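You operate a simulated robot arm through the tools that you are given. There is no shell and no other tool. Be economical: measure what you need, move in short steps, check, and stop when the job is done.

Carry out the task below with a simulated robot arm. There is one attempt and no reset: what you move stays moved.

TASK
Open the green drawer.

It is judged by the outcome, as a careful person would: the job done as asked, and still so three seconds after it is handed in. It fails if anything else is knocked over, pushed out of place, dropped, spilled or broken.

THE ROBOT
A 7-joint arm with a two-finger parallel gripper, fixed in place. Base frame: the origin is at the foot of the arm, x ahead of it, y to its left, z up. Readings come in m, rad, newtons and seconds.
With the tool pointing down near the work surface it reaches from about 0.18 to 0.68 m from the base axis. Its first joint turns from -1.152 to 1.152 rad. Payload 2.4 kg.
The tool frame sits at the grasp point between the pads (the TCP): z along the fingers, y along the line on which they close. The tips reach 0.03 m beyond it. The gripper opens to 0.094 m. The fingers are 0.028 m wide and 0.01 m thick; the gripper's body (0.05 by 0.096 m) begins 0.055 m behind the TCP.
Orientation is told as [roll, pitch, yaw] about the base's x, y, z axes, in that order, counted from this pose: with the fingers straight down and closing along the base's y, the tool's x points along the base's -x, its y along +y and its z along -z.

THE INTERFACE
- The arm moves only by the tool send_rows. Its argument "steps" is text: rows parted by semicolons, each of 7 numbers parted by spaces: the shift along the tool's x, y, z in cm, then the turn, a rotation vector about the tool's x, y, z in rad, then the gripper command, from -1 (shut) to 1 (fully open), values between in proportion. In form: dx dy dz ax ay az claw; .... A call has 1 to 12 rows; each row shifts and turns the commanded pose from where the row before left it, along the tool's axes as they then stand. Each row takes 0.2 s and may step no farther than 0.05 m and 0.15 rad from the row before; otherwise, or with a gripper value out of range, the whole call is refused. Where a pose cannot be reached the arm comes as near as it can. A force on the tool above 40 N (or 10 N above the force at the start of the call, whichever is more), or a blocked arm, ends the call early, and 0.2 s more pass. Each finger travels about 0.153 m/s and halts on what it meets, pressing with about 30 N; the grip force reading is that of the motor and also rises with nothing between the fingers. The clock runs only during rows and for 0.2 s after the last one: add rows that do not move to give the fingers time. The reply holds the time, the measured pose of the TCP, the force on the tool along the base axes, the opening and the grip force, in the units named above and with some noise, and new pictures: "views" is both (left out), scene, wrist or none.
- Cameras (640 x 400 px; columns grow to the right, rows downward): "scene" is fixed at [0.0429, 0.4982, 1.4167]; the picture's right is [-0.57, -0.82, 0.00], its down [-0.66, 0.46, -0.60] and it looks along [0.49, -0.34, -0.80] (base axes); focal length 340 px, centre (320, 200). "wrist" rides on the gripper at [0.076, 0.014, -0.103] in the tool frame; the picture's right is [-0.18, 0.98, 0.00], its down [-0.75, -0.14, -0.64] and it looks along [-0.63, -0.12, 0.77] (tool axes); focal length 243 px, centre (320, 200). There is no depth. A picture from a camera that has moved, and an enlarged one, comes with that camera's place and axes in the base frame and with its lens.
- close_up(camera, box): a new picture of the part [left, top, right, bottom] of that camera's present view, enlarged. It takes no simulated time.
- finish_job(): hands the job in; it is judged then, once.

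Work in short steps. Places have to be worked out from the pictures, the camera data and where the tool is seen: move nearer, look again, correct. Check each grasp and each placing, and mend what went wrong. You have 90 turns and 200 pictures in all, those below and enlarged ones among them. Open the gripper and draw the arm clear of the work before you hand the job in, unless the task says otherwise; then end with one line.

The tools are called after "Request:" as name(argument=value, ...) on one line, values as JSON. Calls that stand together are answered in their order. send_rows: Moves the arm, as the interface text tells. Its arguments: {"type":"object","properties":{"steps":{"type":"string"},"views":{"type":"string","enum":["both","scene","wrist","none"]}},"required":["steps"]} The other tools are called the same way: close_up (camera, box) takes an enlarged picture of a part of a camera's view; finish_job () hands the job in.

At the start:

```text
t: 0.0
eef_pos: [0.3145, 0.3002, 1.0131]
ee_rot: [0.0, 0.0, -0.003]
wrist_force: [0.7, -0.7, 1.0]
width: 0.0939
grip_force: 0.0
```

scene: 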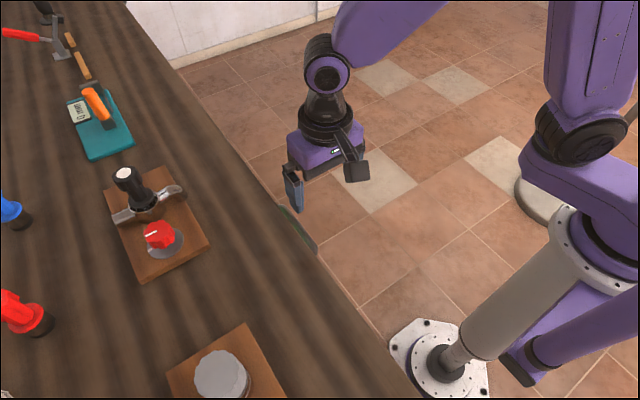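
wrist: 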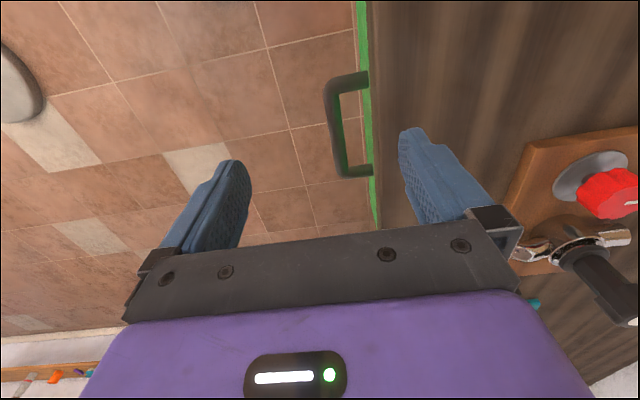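

The wrist view shows a dark handle on a green front below the table edge. The edge runs along x at about y=0.365, so the drawer should open toward -y. I'll enlarge both views to pin the handle down.

Request:
close_up(camera="wrist", box=[280, 0, 440, 240])

Request:
close_up(camera="scene", box=[240, 150, 400, 270])

```text
1.67 times, centred on (360, 120) of wrist
camera zoom: at [0.2394, 0.3145, 1.1152], right [0.18, 0.98, 0.0], down [0.75, -0.14, 0.64], along [0.63, -0.12, -0.77], focal length 404 px, centre (253, 333)
```

zoom: 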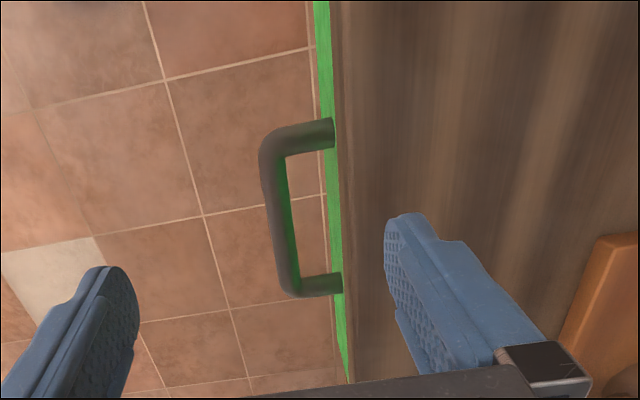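

```text
3.33 times, centred on (320, 210) of scene
camera zoom: at [0.0429, 0.4982, 1.4167], right [-0.57, -0.82, 0.0], down [-0.66, 0.46, -0.6], along [0.49, -0.34, -0.8], focal length 1132 px, centre (320, 167)
```

zoom: 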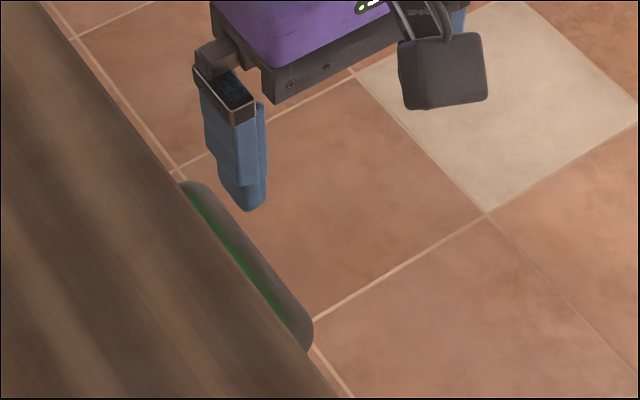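

Triangulating from both cameras (edge, knob and handle) puts the tabletop at about z≈0.88, its edge at y≈0.35, and the handle bar at x 0.33–0.45, y≈0.31, z≈0.79. I'll back off toward -y and tilt the gripper about 40° so its body clears the tabletop.

Request:
send_rows(steps="-2.5 -4 0 0 0 0 1;-2.5 -4 0 0 0 0 1;-2.5 -4 0 0 0 0 1;0 0 0 -0.14 0 0 1;0 0 0 -0.14 0 0 1;0 0 0 -0.14 0 0 1;0 0 0 -0.14 0 0 1;0 0 0 -0.14 0 0 1;0 0 0 0 0 0 1")

```text
t: 2.0
eef_pos: [0.3903, 0.18, 1.0132]
ee_rot: [0.701, 0.0, -0.001]
wrist_force: [-0.5, -0.3, 0.3]
width: 0.0941
grip_force: 0.1
camera wrist: at [0.3145, 0.1249, 1.1002], right [0.19, 0.75, 0.63], down [0.75, -0.52, 0.4], along [0.63, 0.4, -0.66], focal length 243 px, centre (320, 200)
```

scene: 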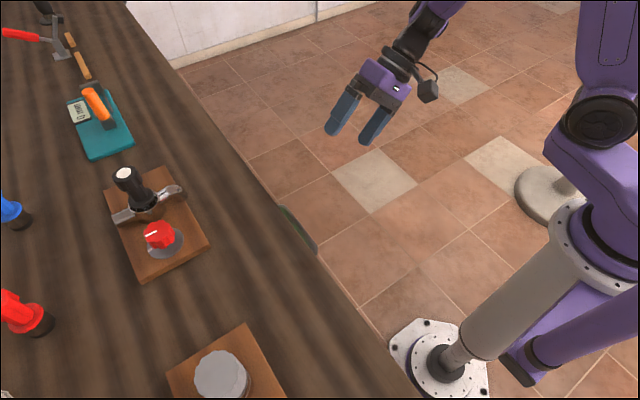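
wrist: 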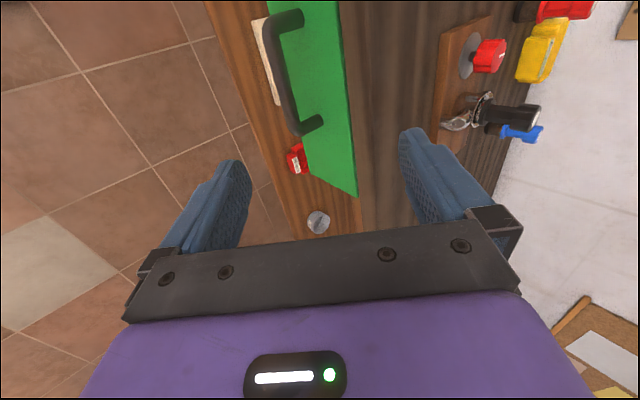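

The front is now in view, with a red item and a round item beside the drawer. One might be a latch, so I'll enlarge that area.

Request:
close_up(camera="wrist", box=[200, 0, 400, 125])

Request:
close_up(camera="wrist", box=[250, 120, 378, 200])

```text
3.20 times, centred on (300, 62) of wrist
camera zoom: at [0.3145, 0.1249, 1.1002], right [0.19, 0.75, 0.63], down [0.75, -0.52, 0.4], along [0.63, 0.4, -0.66], focal length 776 px, centre (384, 640)
```

zoom: 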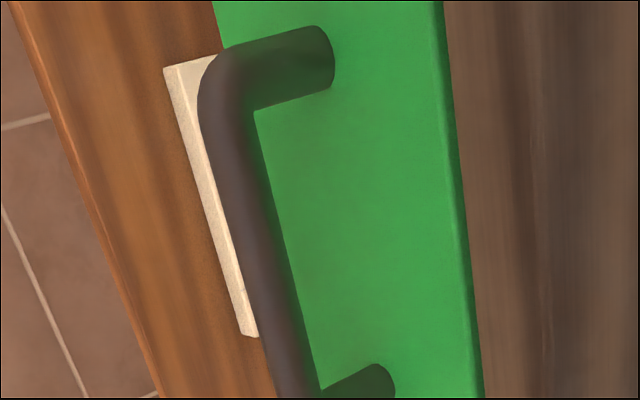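

```text
5.00 times, centred on (314, 160) of wrist
camera zoom: at [0.3145, 0.1249, 1.1002], right [0.19, 0.75, 0.63], down [0.75, -0.52, 0.4], along [0.63, 0.4, -0.66], focal length 1213 px, centre (350, 400)
```

zoom: 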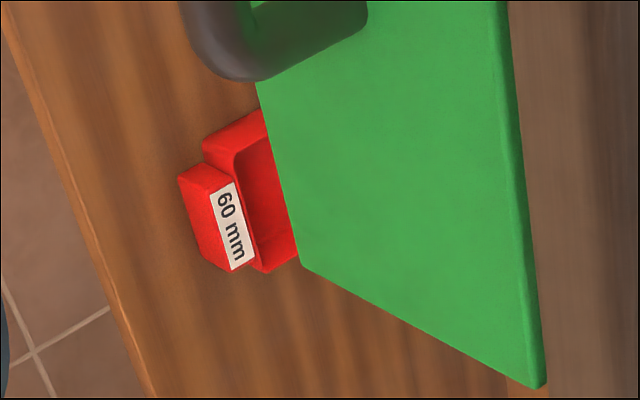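

There is a red catch marked "60 mm" under the green panel and a pale label behind the handle. I'll move back and tilt further so I can read both from the front.

Request:
send_rows(steps="4 -2.6 0 0 0 0 1;4 -2.6 0 0 0 0 1;4 -2.6 0 0 0 0 1;0 0 0 -0.125 0 0 1;0 0 0 -0.125 0 0 1;0 0 0 -0.125 0 0 1;0 0 0 -0.125 0 0 1;0 0 0 0 0 0 1")

```text
t: 3.8
eef_pos: [0.2684, 0.1215, 0.9642]
ee_rot: [1.2, -0.002, -0.002]
wrist_force: [1.0, -0.9, -0.3]
width: 0.094
grip_force: 0.1
camera wrist: at [0.194, 0.0307, 1.0128], right [0.18, 0.35, 0.92], down [0.75, -0.65, 0.1], along [0.63, 0.67, -0.39], focal length 243 px, centre (320, 200)
```

scene: 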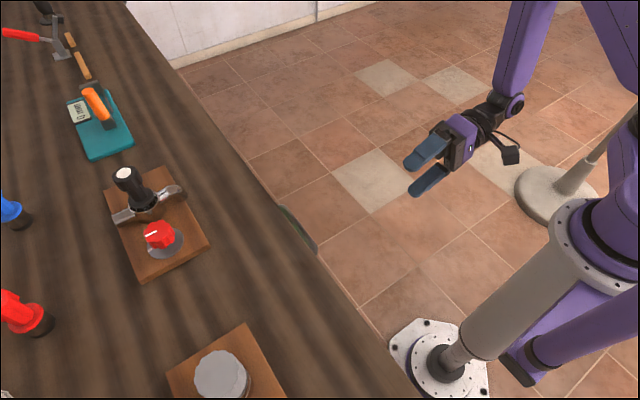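
wrist: 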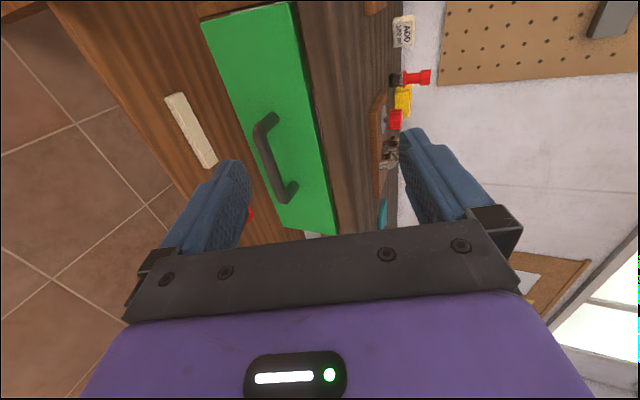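

Request:
close_up(camera="wrist", box=[140, 80, 268, 160])

Request:
close_up(camera="wrist", box=[150, 0, 390, 250])

```text
5.00 times, centred on (204, 120) of wrist
camera zoom: at [0.194, 0.0307, 1.0128], right [0.18, 0.35, 0.92], down [0.75, -0.65, 0.1], along [0.63, 0.67, -0.39], focal length 1213 px, centre (900, 600)
```

zoom: 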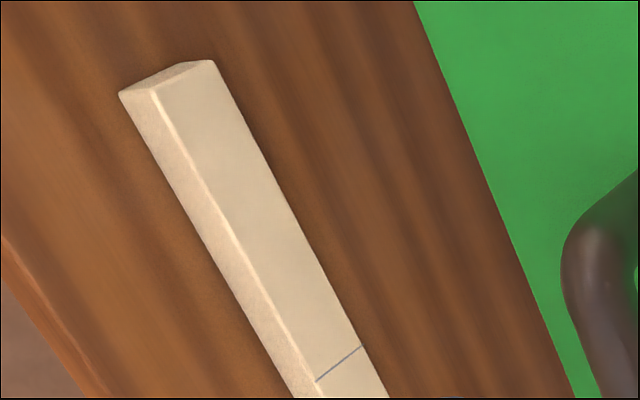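

```text
1.60 times, centred on (270, 125) of wrist
camera zoom: at [0.194, 0.0307, 1.0128], right [0.18, 0.35, 0.92], down [0.75, -0.65, 0.1], along [0.63, 0.67, -0.39], focal length 388 px, centre (400, 320)
```

zoom: 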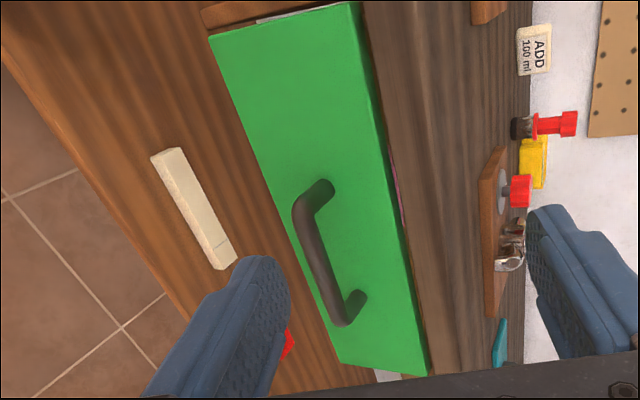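

The catch is hidden behind the left finger. I'll lower the hand and shift it in +x to bring the catch and the pale rail between the fingers.

Request:
send_rows(steps="-3 -3.7 1.4 0 0 0 1;-3 -3.7 1.4 0 0 0 1;-3 -3.7 1.4 0 0 0 1;0 0 0 0 0 0 1", views="wrist")

Request:
close_up(camera="wrist", box=[200, 50, 400, 175])

```text
t: 4.8
eef_pos: [0.3563, 0.1217, 0.8448]
ee_rot: [1.198, 0.0, 0.001]
wrist_force: [-0.1, -0.9, -0.4]
width: 0.0938
grip_force: 0.0
camera wrist: at [0.2823, 0.0312, 0.8953], right [0.18, 0.36, 0.92], down [0.75, -0.65, 0.1], along [0.63, 0.67, -0.39], focal length 243 px, centre (320, 200)
```

wrist: 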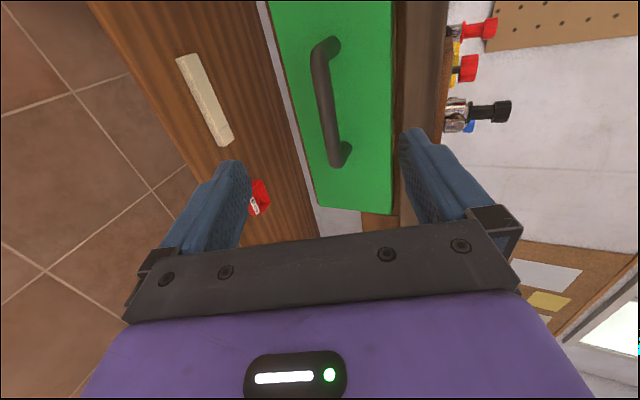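

```text
3.20 times, centred on (300, 112) of wrist
camera zoom: at [0.2823, 0.0312, 0.8953], right [0.18, 0.36, 0.92], down [0.75, -0.65, 0.1], along [0.63, 0.67, -0.39], focal length 776 px, centre (384, 480)
```

zoom: 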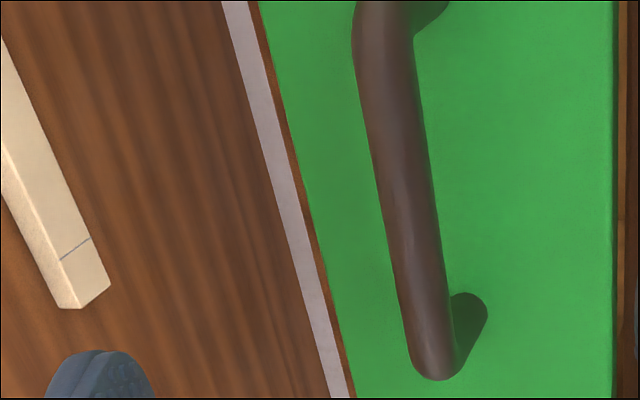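

I still need a clearer view of the red part, so I'll continue down and in +x.

Request:
send_rows(steps="-2.5 -3.7 1.4 0 0 0 1;-2.5 -3.7 1.4 0 0 0 1;-2.5 -3.7 1.4 0 0 0 1;0 0 0 0 0 0 1", views="wrist")

Request:
close_up(camera="wrist", box=[200, 0, 440, 150])

```text
t: 5.8
eef_pos: [0.4342, 0.1208, 0.7245]
ee_rot: [1.199, 0.002, 0.0]
wrist_force: [0.7, 1.0, 0.5]
width: 0.0937
grip_force: 0.0
camera wrist: at [0.3585, 0.0301, 0.7748], right [0.18, 0.36, 0.92], down [0.75, -0.65, 0.1], along [0.63, 0.67, -0.39], focal length 243 px, centre (320, 200)
```

wrist: 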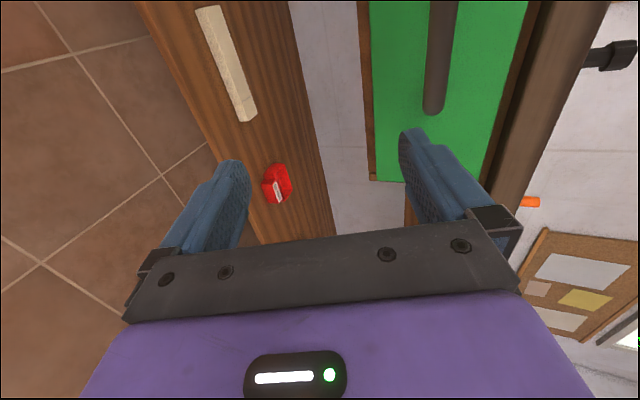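

```text
2.67 times, centred on (320, 75) of wrist
camera zoom: at [0.3585, 0.0301, 0.7748], right [0.18, 0.36, 0.92], down [0.75, -0.65, 0.1], along [0.63, 0.67, -0.39], focal length 647 px, centre (320, 533)
```

zoom: 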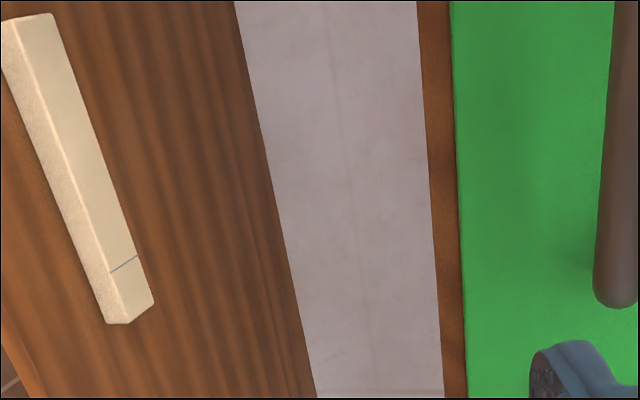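

The red and cream objects lie on a lower shelf (z≈0.42), so they aren't part of the drawer. The handle triangulates to x 0.32–0.47, y≈0.305, z≈0.78. I'll line up about 9 cm short of it.

Request:
send_rows(steps="1.37 3.95 0 0 0 0 0.5;1.37 3.95 1.6 0 0 0 0.5;1.37 3.95 3.2 0 0 0 0.5;0 0 0 0 0 0 0.5")

Request:
close_up(camera="wrist", box=[160, 50, 480, 250])

```text
refused: row 3 steps farther than a row can; nothing moved
```

```text
2.00 times, centred on (320, 150) of wrist
camera zoom: at [0.3585, 0.0301, 0.7748], right [0.18, 0.36, 0.92], down [0.75, -0.65, 0.1], along [0.63, 0.67, -0.39], focal length 485 px, centre (320, 300)
```

zoom: 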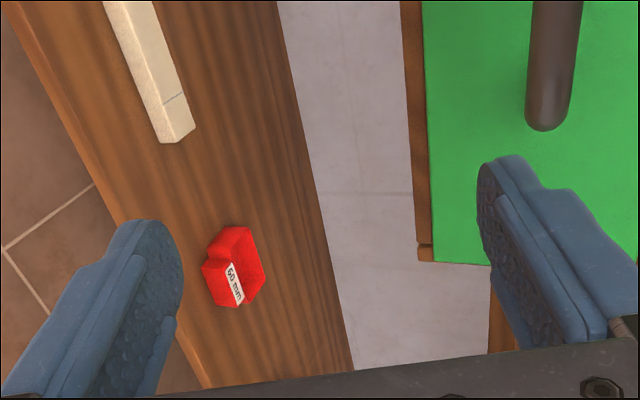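

That call was refused for too long a step. I'll resend the same move in smaller ones.

Request:
send_rows(steps="1.4 3.95 0 0 0 0 0.5;1.4 3.95 2.4 0 0 0 0.5;1.3 3.95 2.4 0 0 0 0.5;0 0 0 0 0 0 0.5")

Request:
close_up(camera="wrist", box=[160, 50, 480, 250])

```text
t: 6.8
eef_pos: [0.3929, 0.2058, 0.8214]
ee_rot: [1.199, 0.001, 0.0]
wrist_force: [0.4, 0.1, -0.7]
width: 0.0703
grip_force: 0.0
camera wrist: at [0.3167, 0.1161, 0.8706], right [0.18, 0.36, 0.92], down [0.75, -0.65, 0.1], along [0.63, 0.67, -0.39], focal length 243 px, centre (320, 200)
```

scene: 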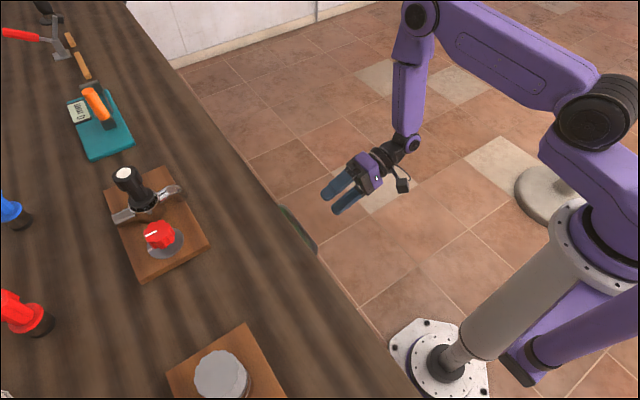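
wrist: 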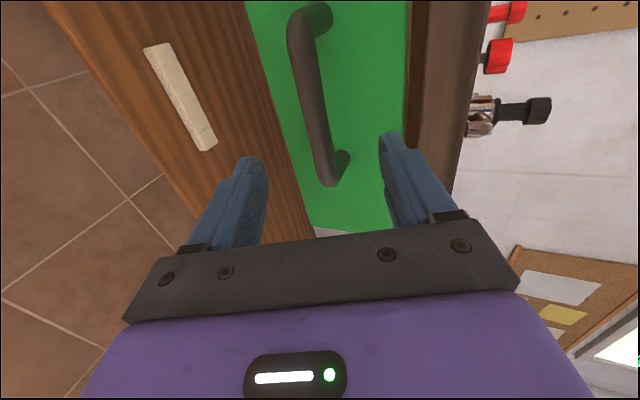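

```text
2.00 times, centred on (320, 150) of wrist
camera zoom: at [0.3167, 0.1161, 0.8706], right [0.18, 0.36, 0.92], down [0.75, -0.65, 0.1], along [0.63, 0.67, -0.39], focal length 485 px, centre (320, 300)
```

zoom: 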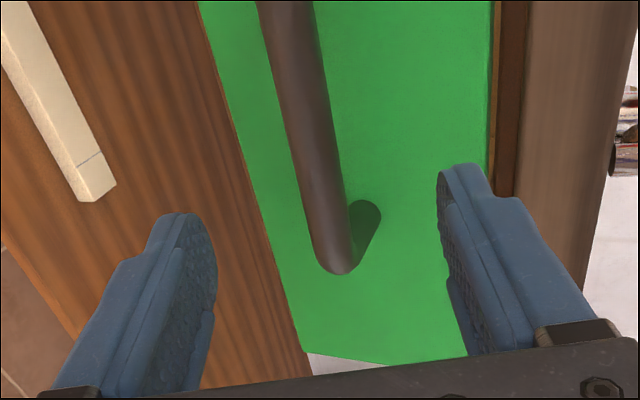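

The new view agrees with the handle estimate: its end is at (0.468, 0.30, 0.78). I'll advance 6 cm along the fingers and check.

Request:
send_rows(steps="0 0 2 0 0 0 0.3;0 0 2 0 0 0 0.3;0 0 2 0 0 0 0.3;0 0 0 0 0 0 0.3")

Request:
close_up(camera="wrist", box=[160, 50, 480, 250])

```text
t: 7.8
eef_pos: [0.3938, 0.2621, 0.7989]
ee_rot: [1.199, -0.001, -0.002]
wrist_force: [0.1, 1.2, 0.8]
width: 0.0611
grip_force: 0.0
camera wrist: at [0.318, 0.1717, 0.8481], right [0.18, 0.36, 0.92], down [0.75, -0.65, 0.1], along [0.63, 0.67, -0.39], focal length 243 px, centre (320, 200)
```

scene: 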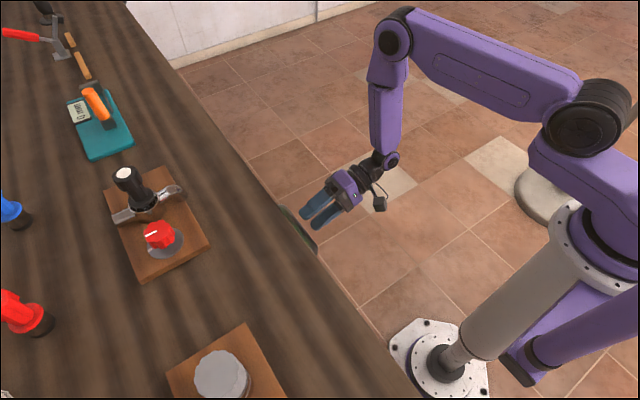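
wrist: 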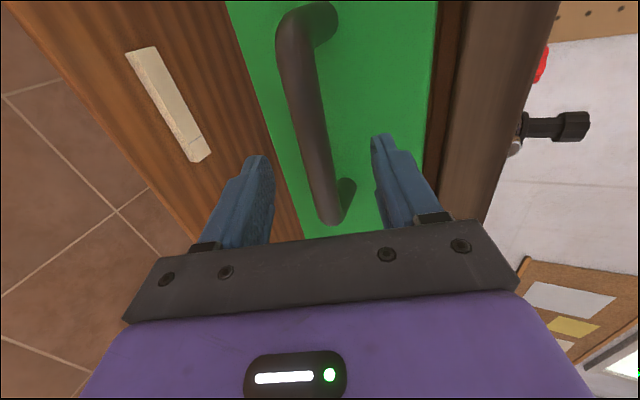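

```text
2.00 times, centred on (320, 150) of wrist
camera zoom: at [0.318, 0.1717, 0.8481], right [0.18, 0.36, 0.92], down [0.75, -0.65, 0.1], along [0.63, 0.67, -0.39], focal length 485 px, centre (320, 300)
```

zoom: 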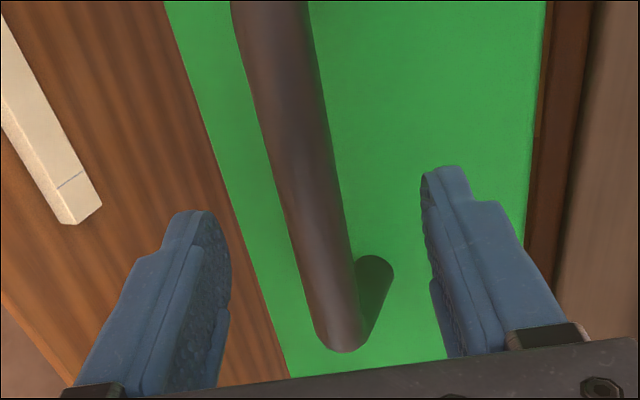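

The bar sits between the fingers. I'll advance 3 cm more and close on it.

Request:
send_rows(steps="0 0 1.5 0 0 0 0.3;0 0 1.5 0 0 0 0.3;0 0 0 0 0 0 0.3", views="wrist")

Request:
send_rows(steps="0 0 0 0 0 0 -1;0 0 0 0 0 0 -1;0 0 0 0 0 0 -1")

```text
t: 8.6
eef_pos: [0.3928, 0.2897, 0.7895]
ee_rot: [1.198, -0.002, 0.0]
wrist_force: [-0.3, 1.1, -0.4]
width: 0.0612
grip_force: 0.0
camera wrist: at [0.3179, 0.1994, 0.8378], right [0.18, 0.36, 0.92], down [0.75, -0.65, 0.1], along [0.63, 0.67, -0.39], focal length 243 px, centre (320, 200)
```

wrist: 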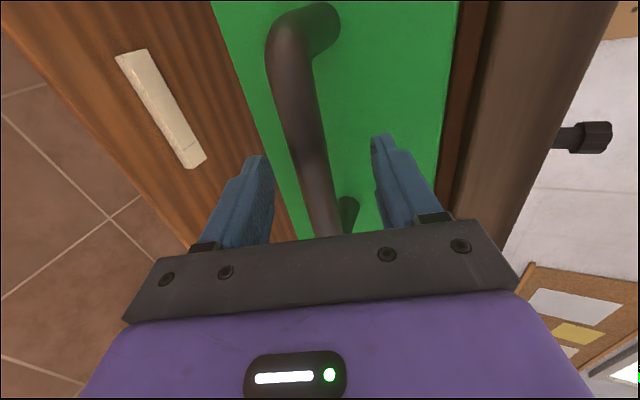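

```text
t: 9.5
eef_pos: [0.3933, 0.2877, 0.7851]
ee_rot: [1.184, 0.002, -0.004]
wrist_force: [4.4, 2.3, -4.9]
width: 0.0218
grip_force: 45.5
stopped in row 3: the force on the tool passed its limit (the readings are from after the stop); the commanded pose is now the measured one
camera wrist: at [0.3177, 0.1985, 0.8359], right [0.19, 0.37, 0.91], down [0.75, -0.65, 0.11], along [0.63, 0.66, -0.4], focal length 243 px, centre (320, 200)
```

scene: 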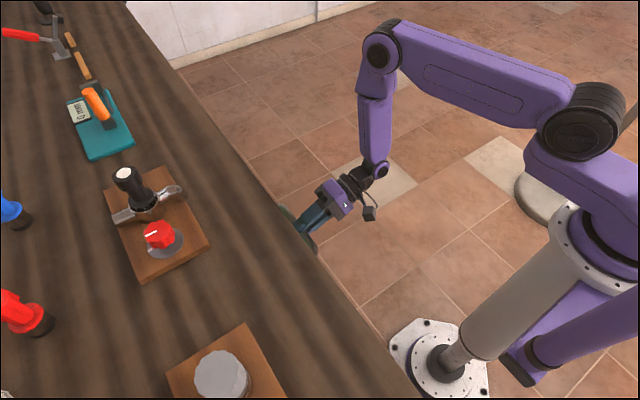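
wrist: 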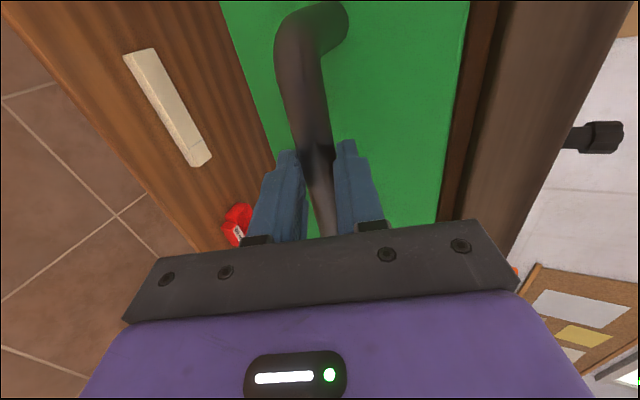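

The grip is firm (opening 0.022 m on the bar). I'll pull straight along base -y in small steps.

Request:
send_rows(steps="0 -0.377 -0.926 0 0 0 -1;0 -0.377 -0.926 0 0 0 -1;0 -0.377 -0.926 0 0 0 -1;0 -0.377 -0.926 0 0 0 -1;0 0 0 0 0 0 -1")

```text
t: 10.7
eef_pos: [0.3931, 0.249, 0.7844]
ee_rot: [1.186, 0.003, -0.005]
wrist_force: [1.9, 2.6, 1.4]
width: 0.0216
grip_force: 44.9
camera wrist: at [0.3176, 0.1589, 0.8356], right [0.19, 0.37, 0.91], down [0.75, -0.65, 0.11], along [0.63, 0.66, -0.4], focal length 243 px, centre (320, 200)
```

scene: 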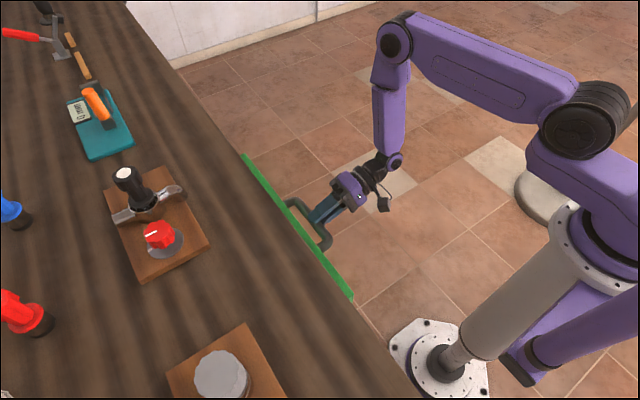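
wrist: 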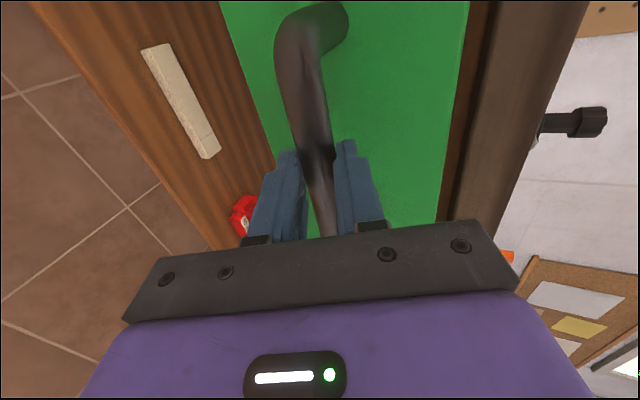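

The drawer slides freely and is about 4 cm open. I'll keep pulling.

Request:
send_rows(steps="0 -0.565 -1.389 0 0 0 -1;0 -0.565 -1.389 0 0 0 -1;0 -0.565 -1.389 0 0 0 -1;0 -0.565 -1.389 0 0 0 -1;0 -0.565 -1.389 0 0 0 -1;0 -0.565 -1.389 0 0 0 -1;0 0 0 0 0 0 -1")

```text
t: 12.3
eef_pos: [0.3922, 0.1577, 0.7847]
ee_rot: [1.185, 0.004, -0.003]
wrist_force: [4.3, 0.3, 12.9]
width: 0.0216
grip_force: 45.2
camera wrist: at [0.3175, 0.0684, 0.8355], right [0.19, 0.37, 0.91], down [0.75, -0.65, 0.11], along [0.63, 0.66, -0.4], focal length 243 px, centre (320, 200)
```

scene: 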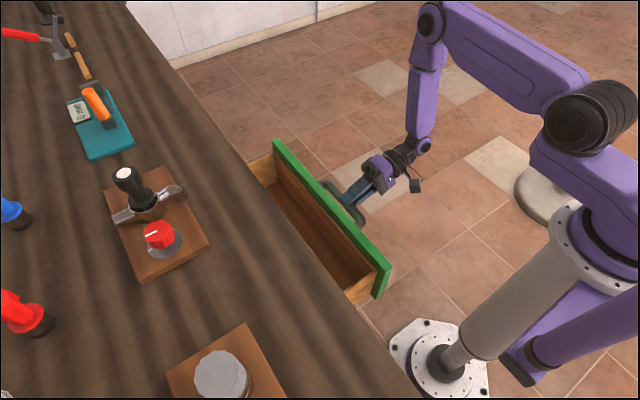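
wrist: 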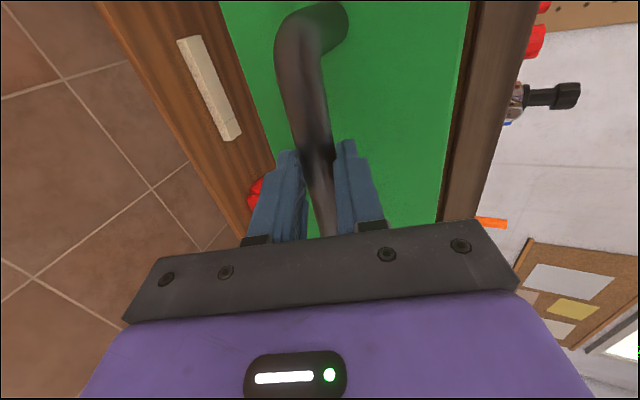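

It's about 13 cm open. I'll pull a little further to check for the stop.

Request:
send_rows(steps="0 -0.377 -0.926 0 0 0 -1;0 -0.377 -0.926 0 0 0 -1;0 -0.377 -0.926 0 0 0 -1;0 -0.377 -0.926 0 0 0 -1;0 -0.377 -0.926 0 0 0 -1;0 0 0 0 0 0 -1")

```text
t: 13.7
eef_pos: [0.3927, 0.1068, 0.7833]
ee_rot: [1.183, 0.003, -0.003]
wrist_force: [8.5, 1.0, -2.0]
width: 0.0216
grip_force: 45.3
camera wrist: at [0.3175, 0.0176, 0.836], right [0.19, 0.37, 0.91], down [0.75, -0.65, 0.11], along [0.63, 0.66, -0.4], focal length 243 px, centre (320, 200)
```

scene: 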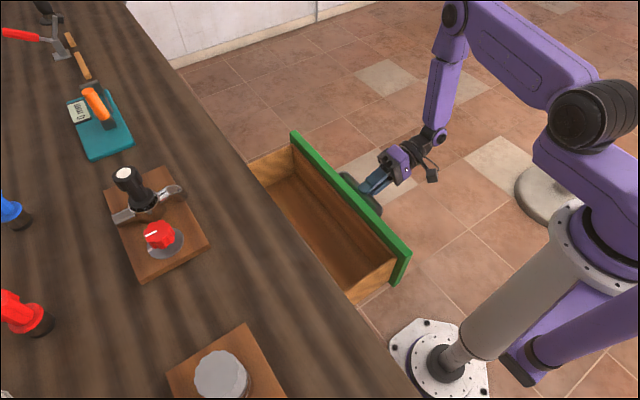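
wrist: 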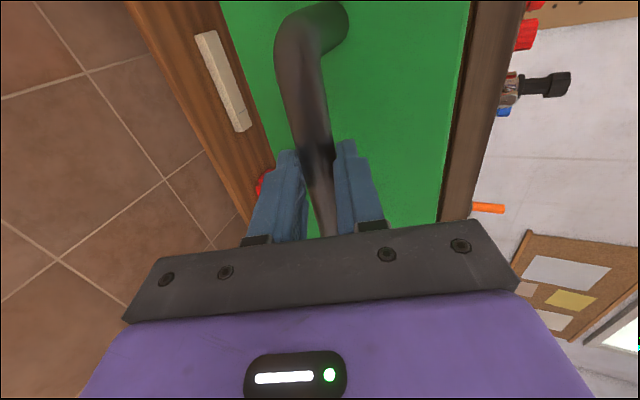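

It's 18 cm open with no stop felt yet. I'll go a few centimetres further, slowly.

Request:
send_rows(steps="0 -0.377 -0.926 0 0 0 -1;0 -0.377 -0.926 0 0 0 -1;0 -0.377 -0.926 0 0 0 -1;0 -0.377 -0.926 0 0 0 -1;0 0 0 0 0 0 -1", views="scene")

```text
t: 14.9
eef_pos: [0.3934, 0.0674, 0.7836]
ee_rot: [1.187, 0.004, -0.002]
wrist_force: [9.6, 2.5, -7.0]
width: 0.0213
grip_force: 44.9
```

scene: 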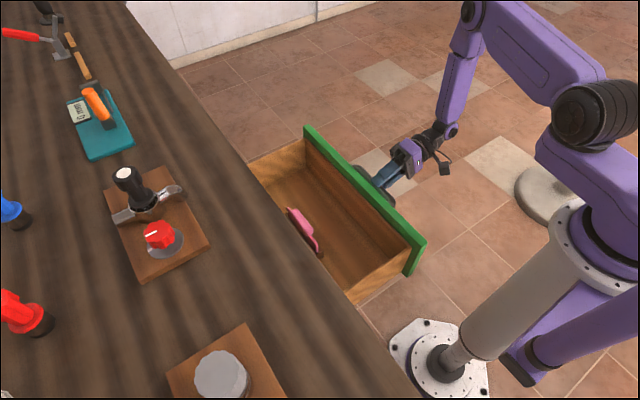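

The drawer is 22 cm open and its contents are visible. I'll release the handle and back out along the finger axis.

Request:
send_rows(steps="0 0 0 0 0 0 0.3;0 0 0 0 0 0 0.3;0 0 -1.5 0 0 0 0.3;0 0 -2 0 0 0 0.3;0 0 -2.5 0 0 0 0.3;0 0 -2.5 0 0 0 0.3;0 0 0 0 0 0 0.3")

```text
t: 16.5
eef_pos: [0.3937, -0.0121, 0.8155]
ee_rot: [1.186, 0.004, -0.004]
wrist_force: [0.1, 0.3, -0.3]
width: 0.0609
grip_force: 0.0
camera wrist: at [0.3172, -0.1023, 0.8674], right [0.19, 0.37, 0.91], down [0.75, -0.65, 0.11], along [0.63, 0.66, -0.4], focal length 243 px, centre (320, 200)
```

scene: 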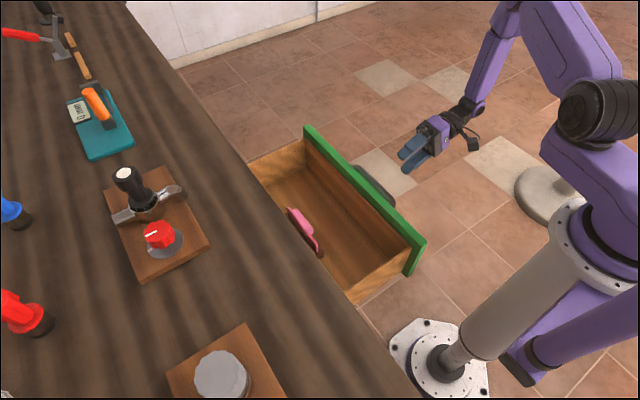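
wrist: 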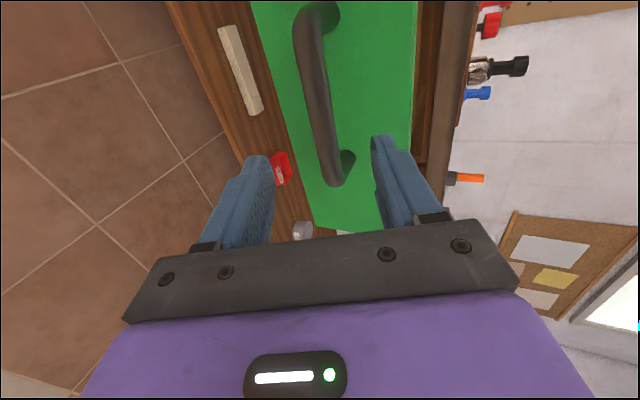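

The arm is clear of the handle and the drawer stayed open. I'll let it settle a moment with the gripper fully open to confirm it doesn't drift.

Request:
send_rows(steps="0 0 -2 0 0 0 1;0 0 -2 0 0 0 1;0 0 0 0 0 0 1;0 0 0 0 0 0 1;0 0 0 0 0 0 1;0 0 0 0 0 0 1;0 0 0 0 0 0 1;0 0 0 0 0 0 1", views="scene")

```text
t: 18.3
eef_pos: [0.3919, -0.0478, 0.8316]
ee_rot: [1.186, 0.004, -0.003]
wrist_force: [0.4, 0.7, 0.2]
width: 0.0943
grip_force: 0.0
```

scene: 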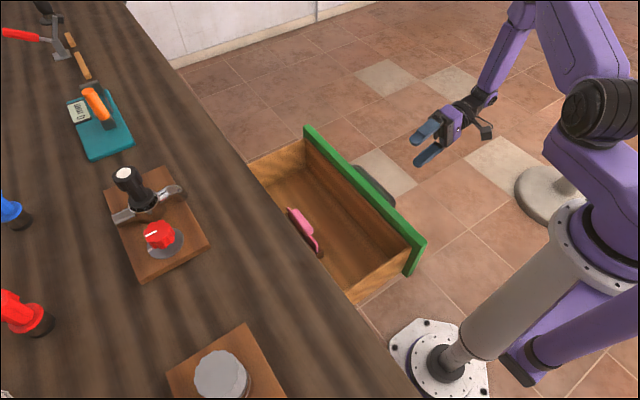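

The drawer hasn't moved, and nothing else looks disturbed. I'll hand the job in.

Request:
finish_job()

```text
The job is handed in.
```

The green drawer is open by about 22 cm and stayed put after release; the gripper is open, the arm is clear, and I saw nothing else disturbed.
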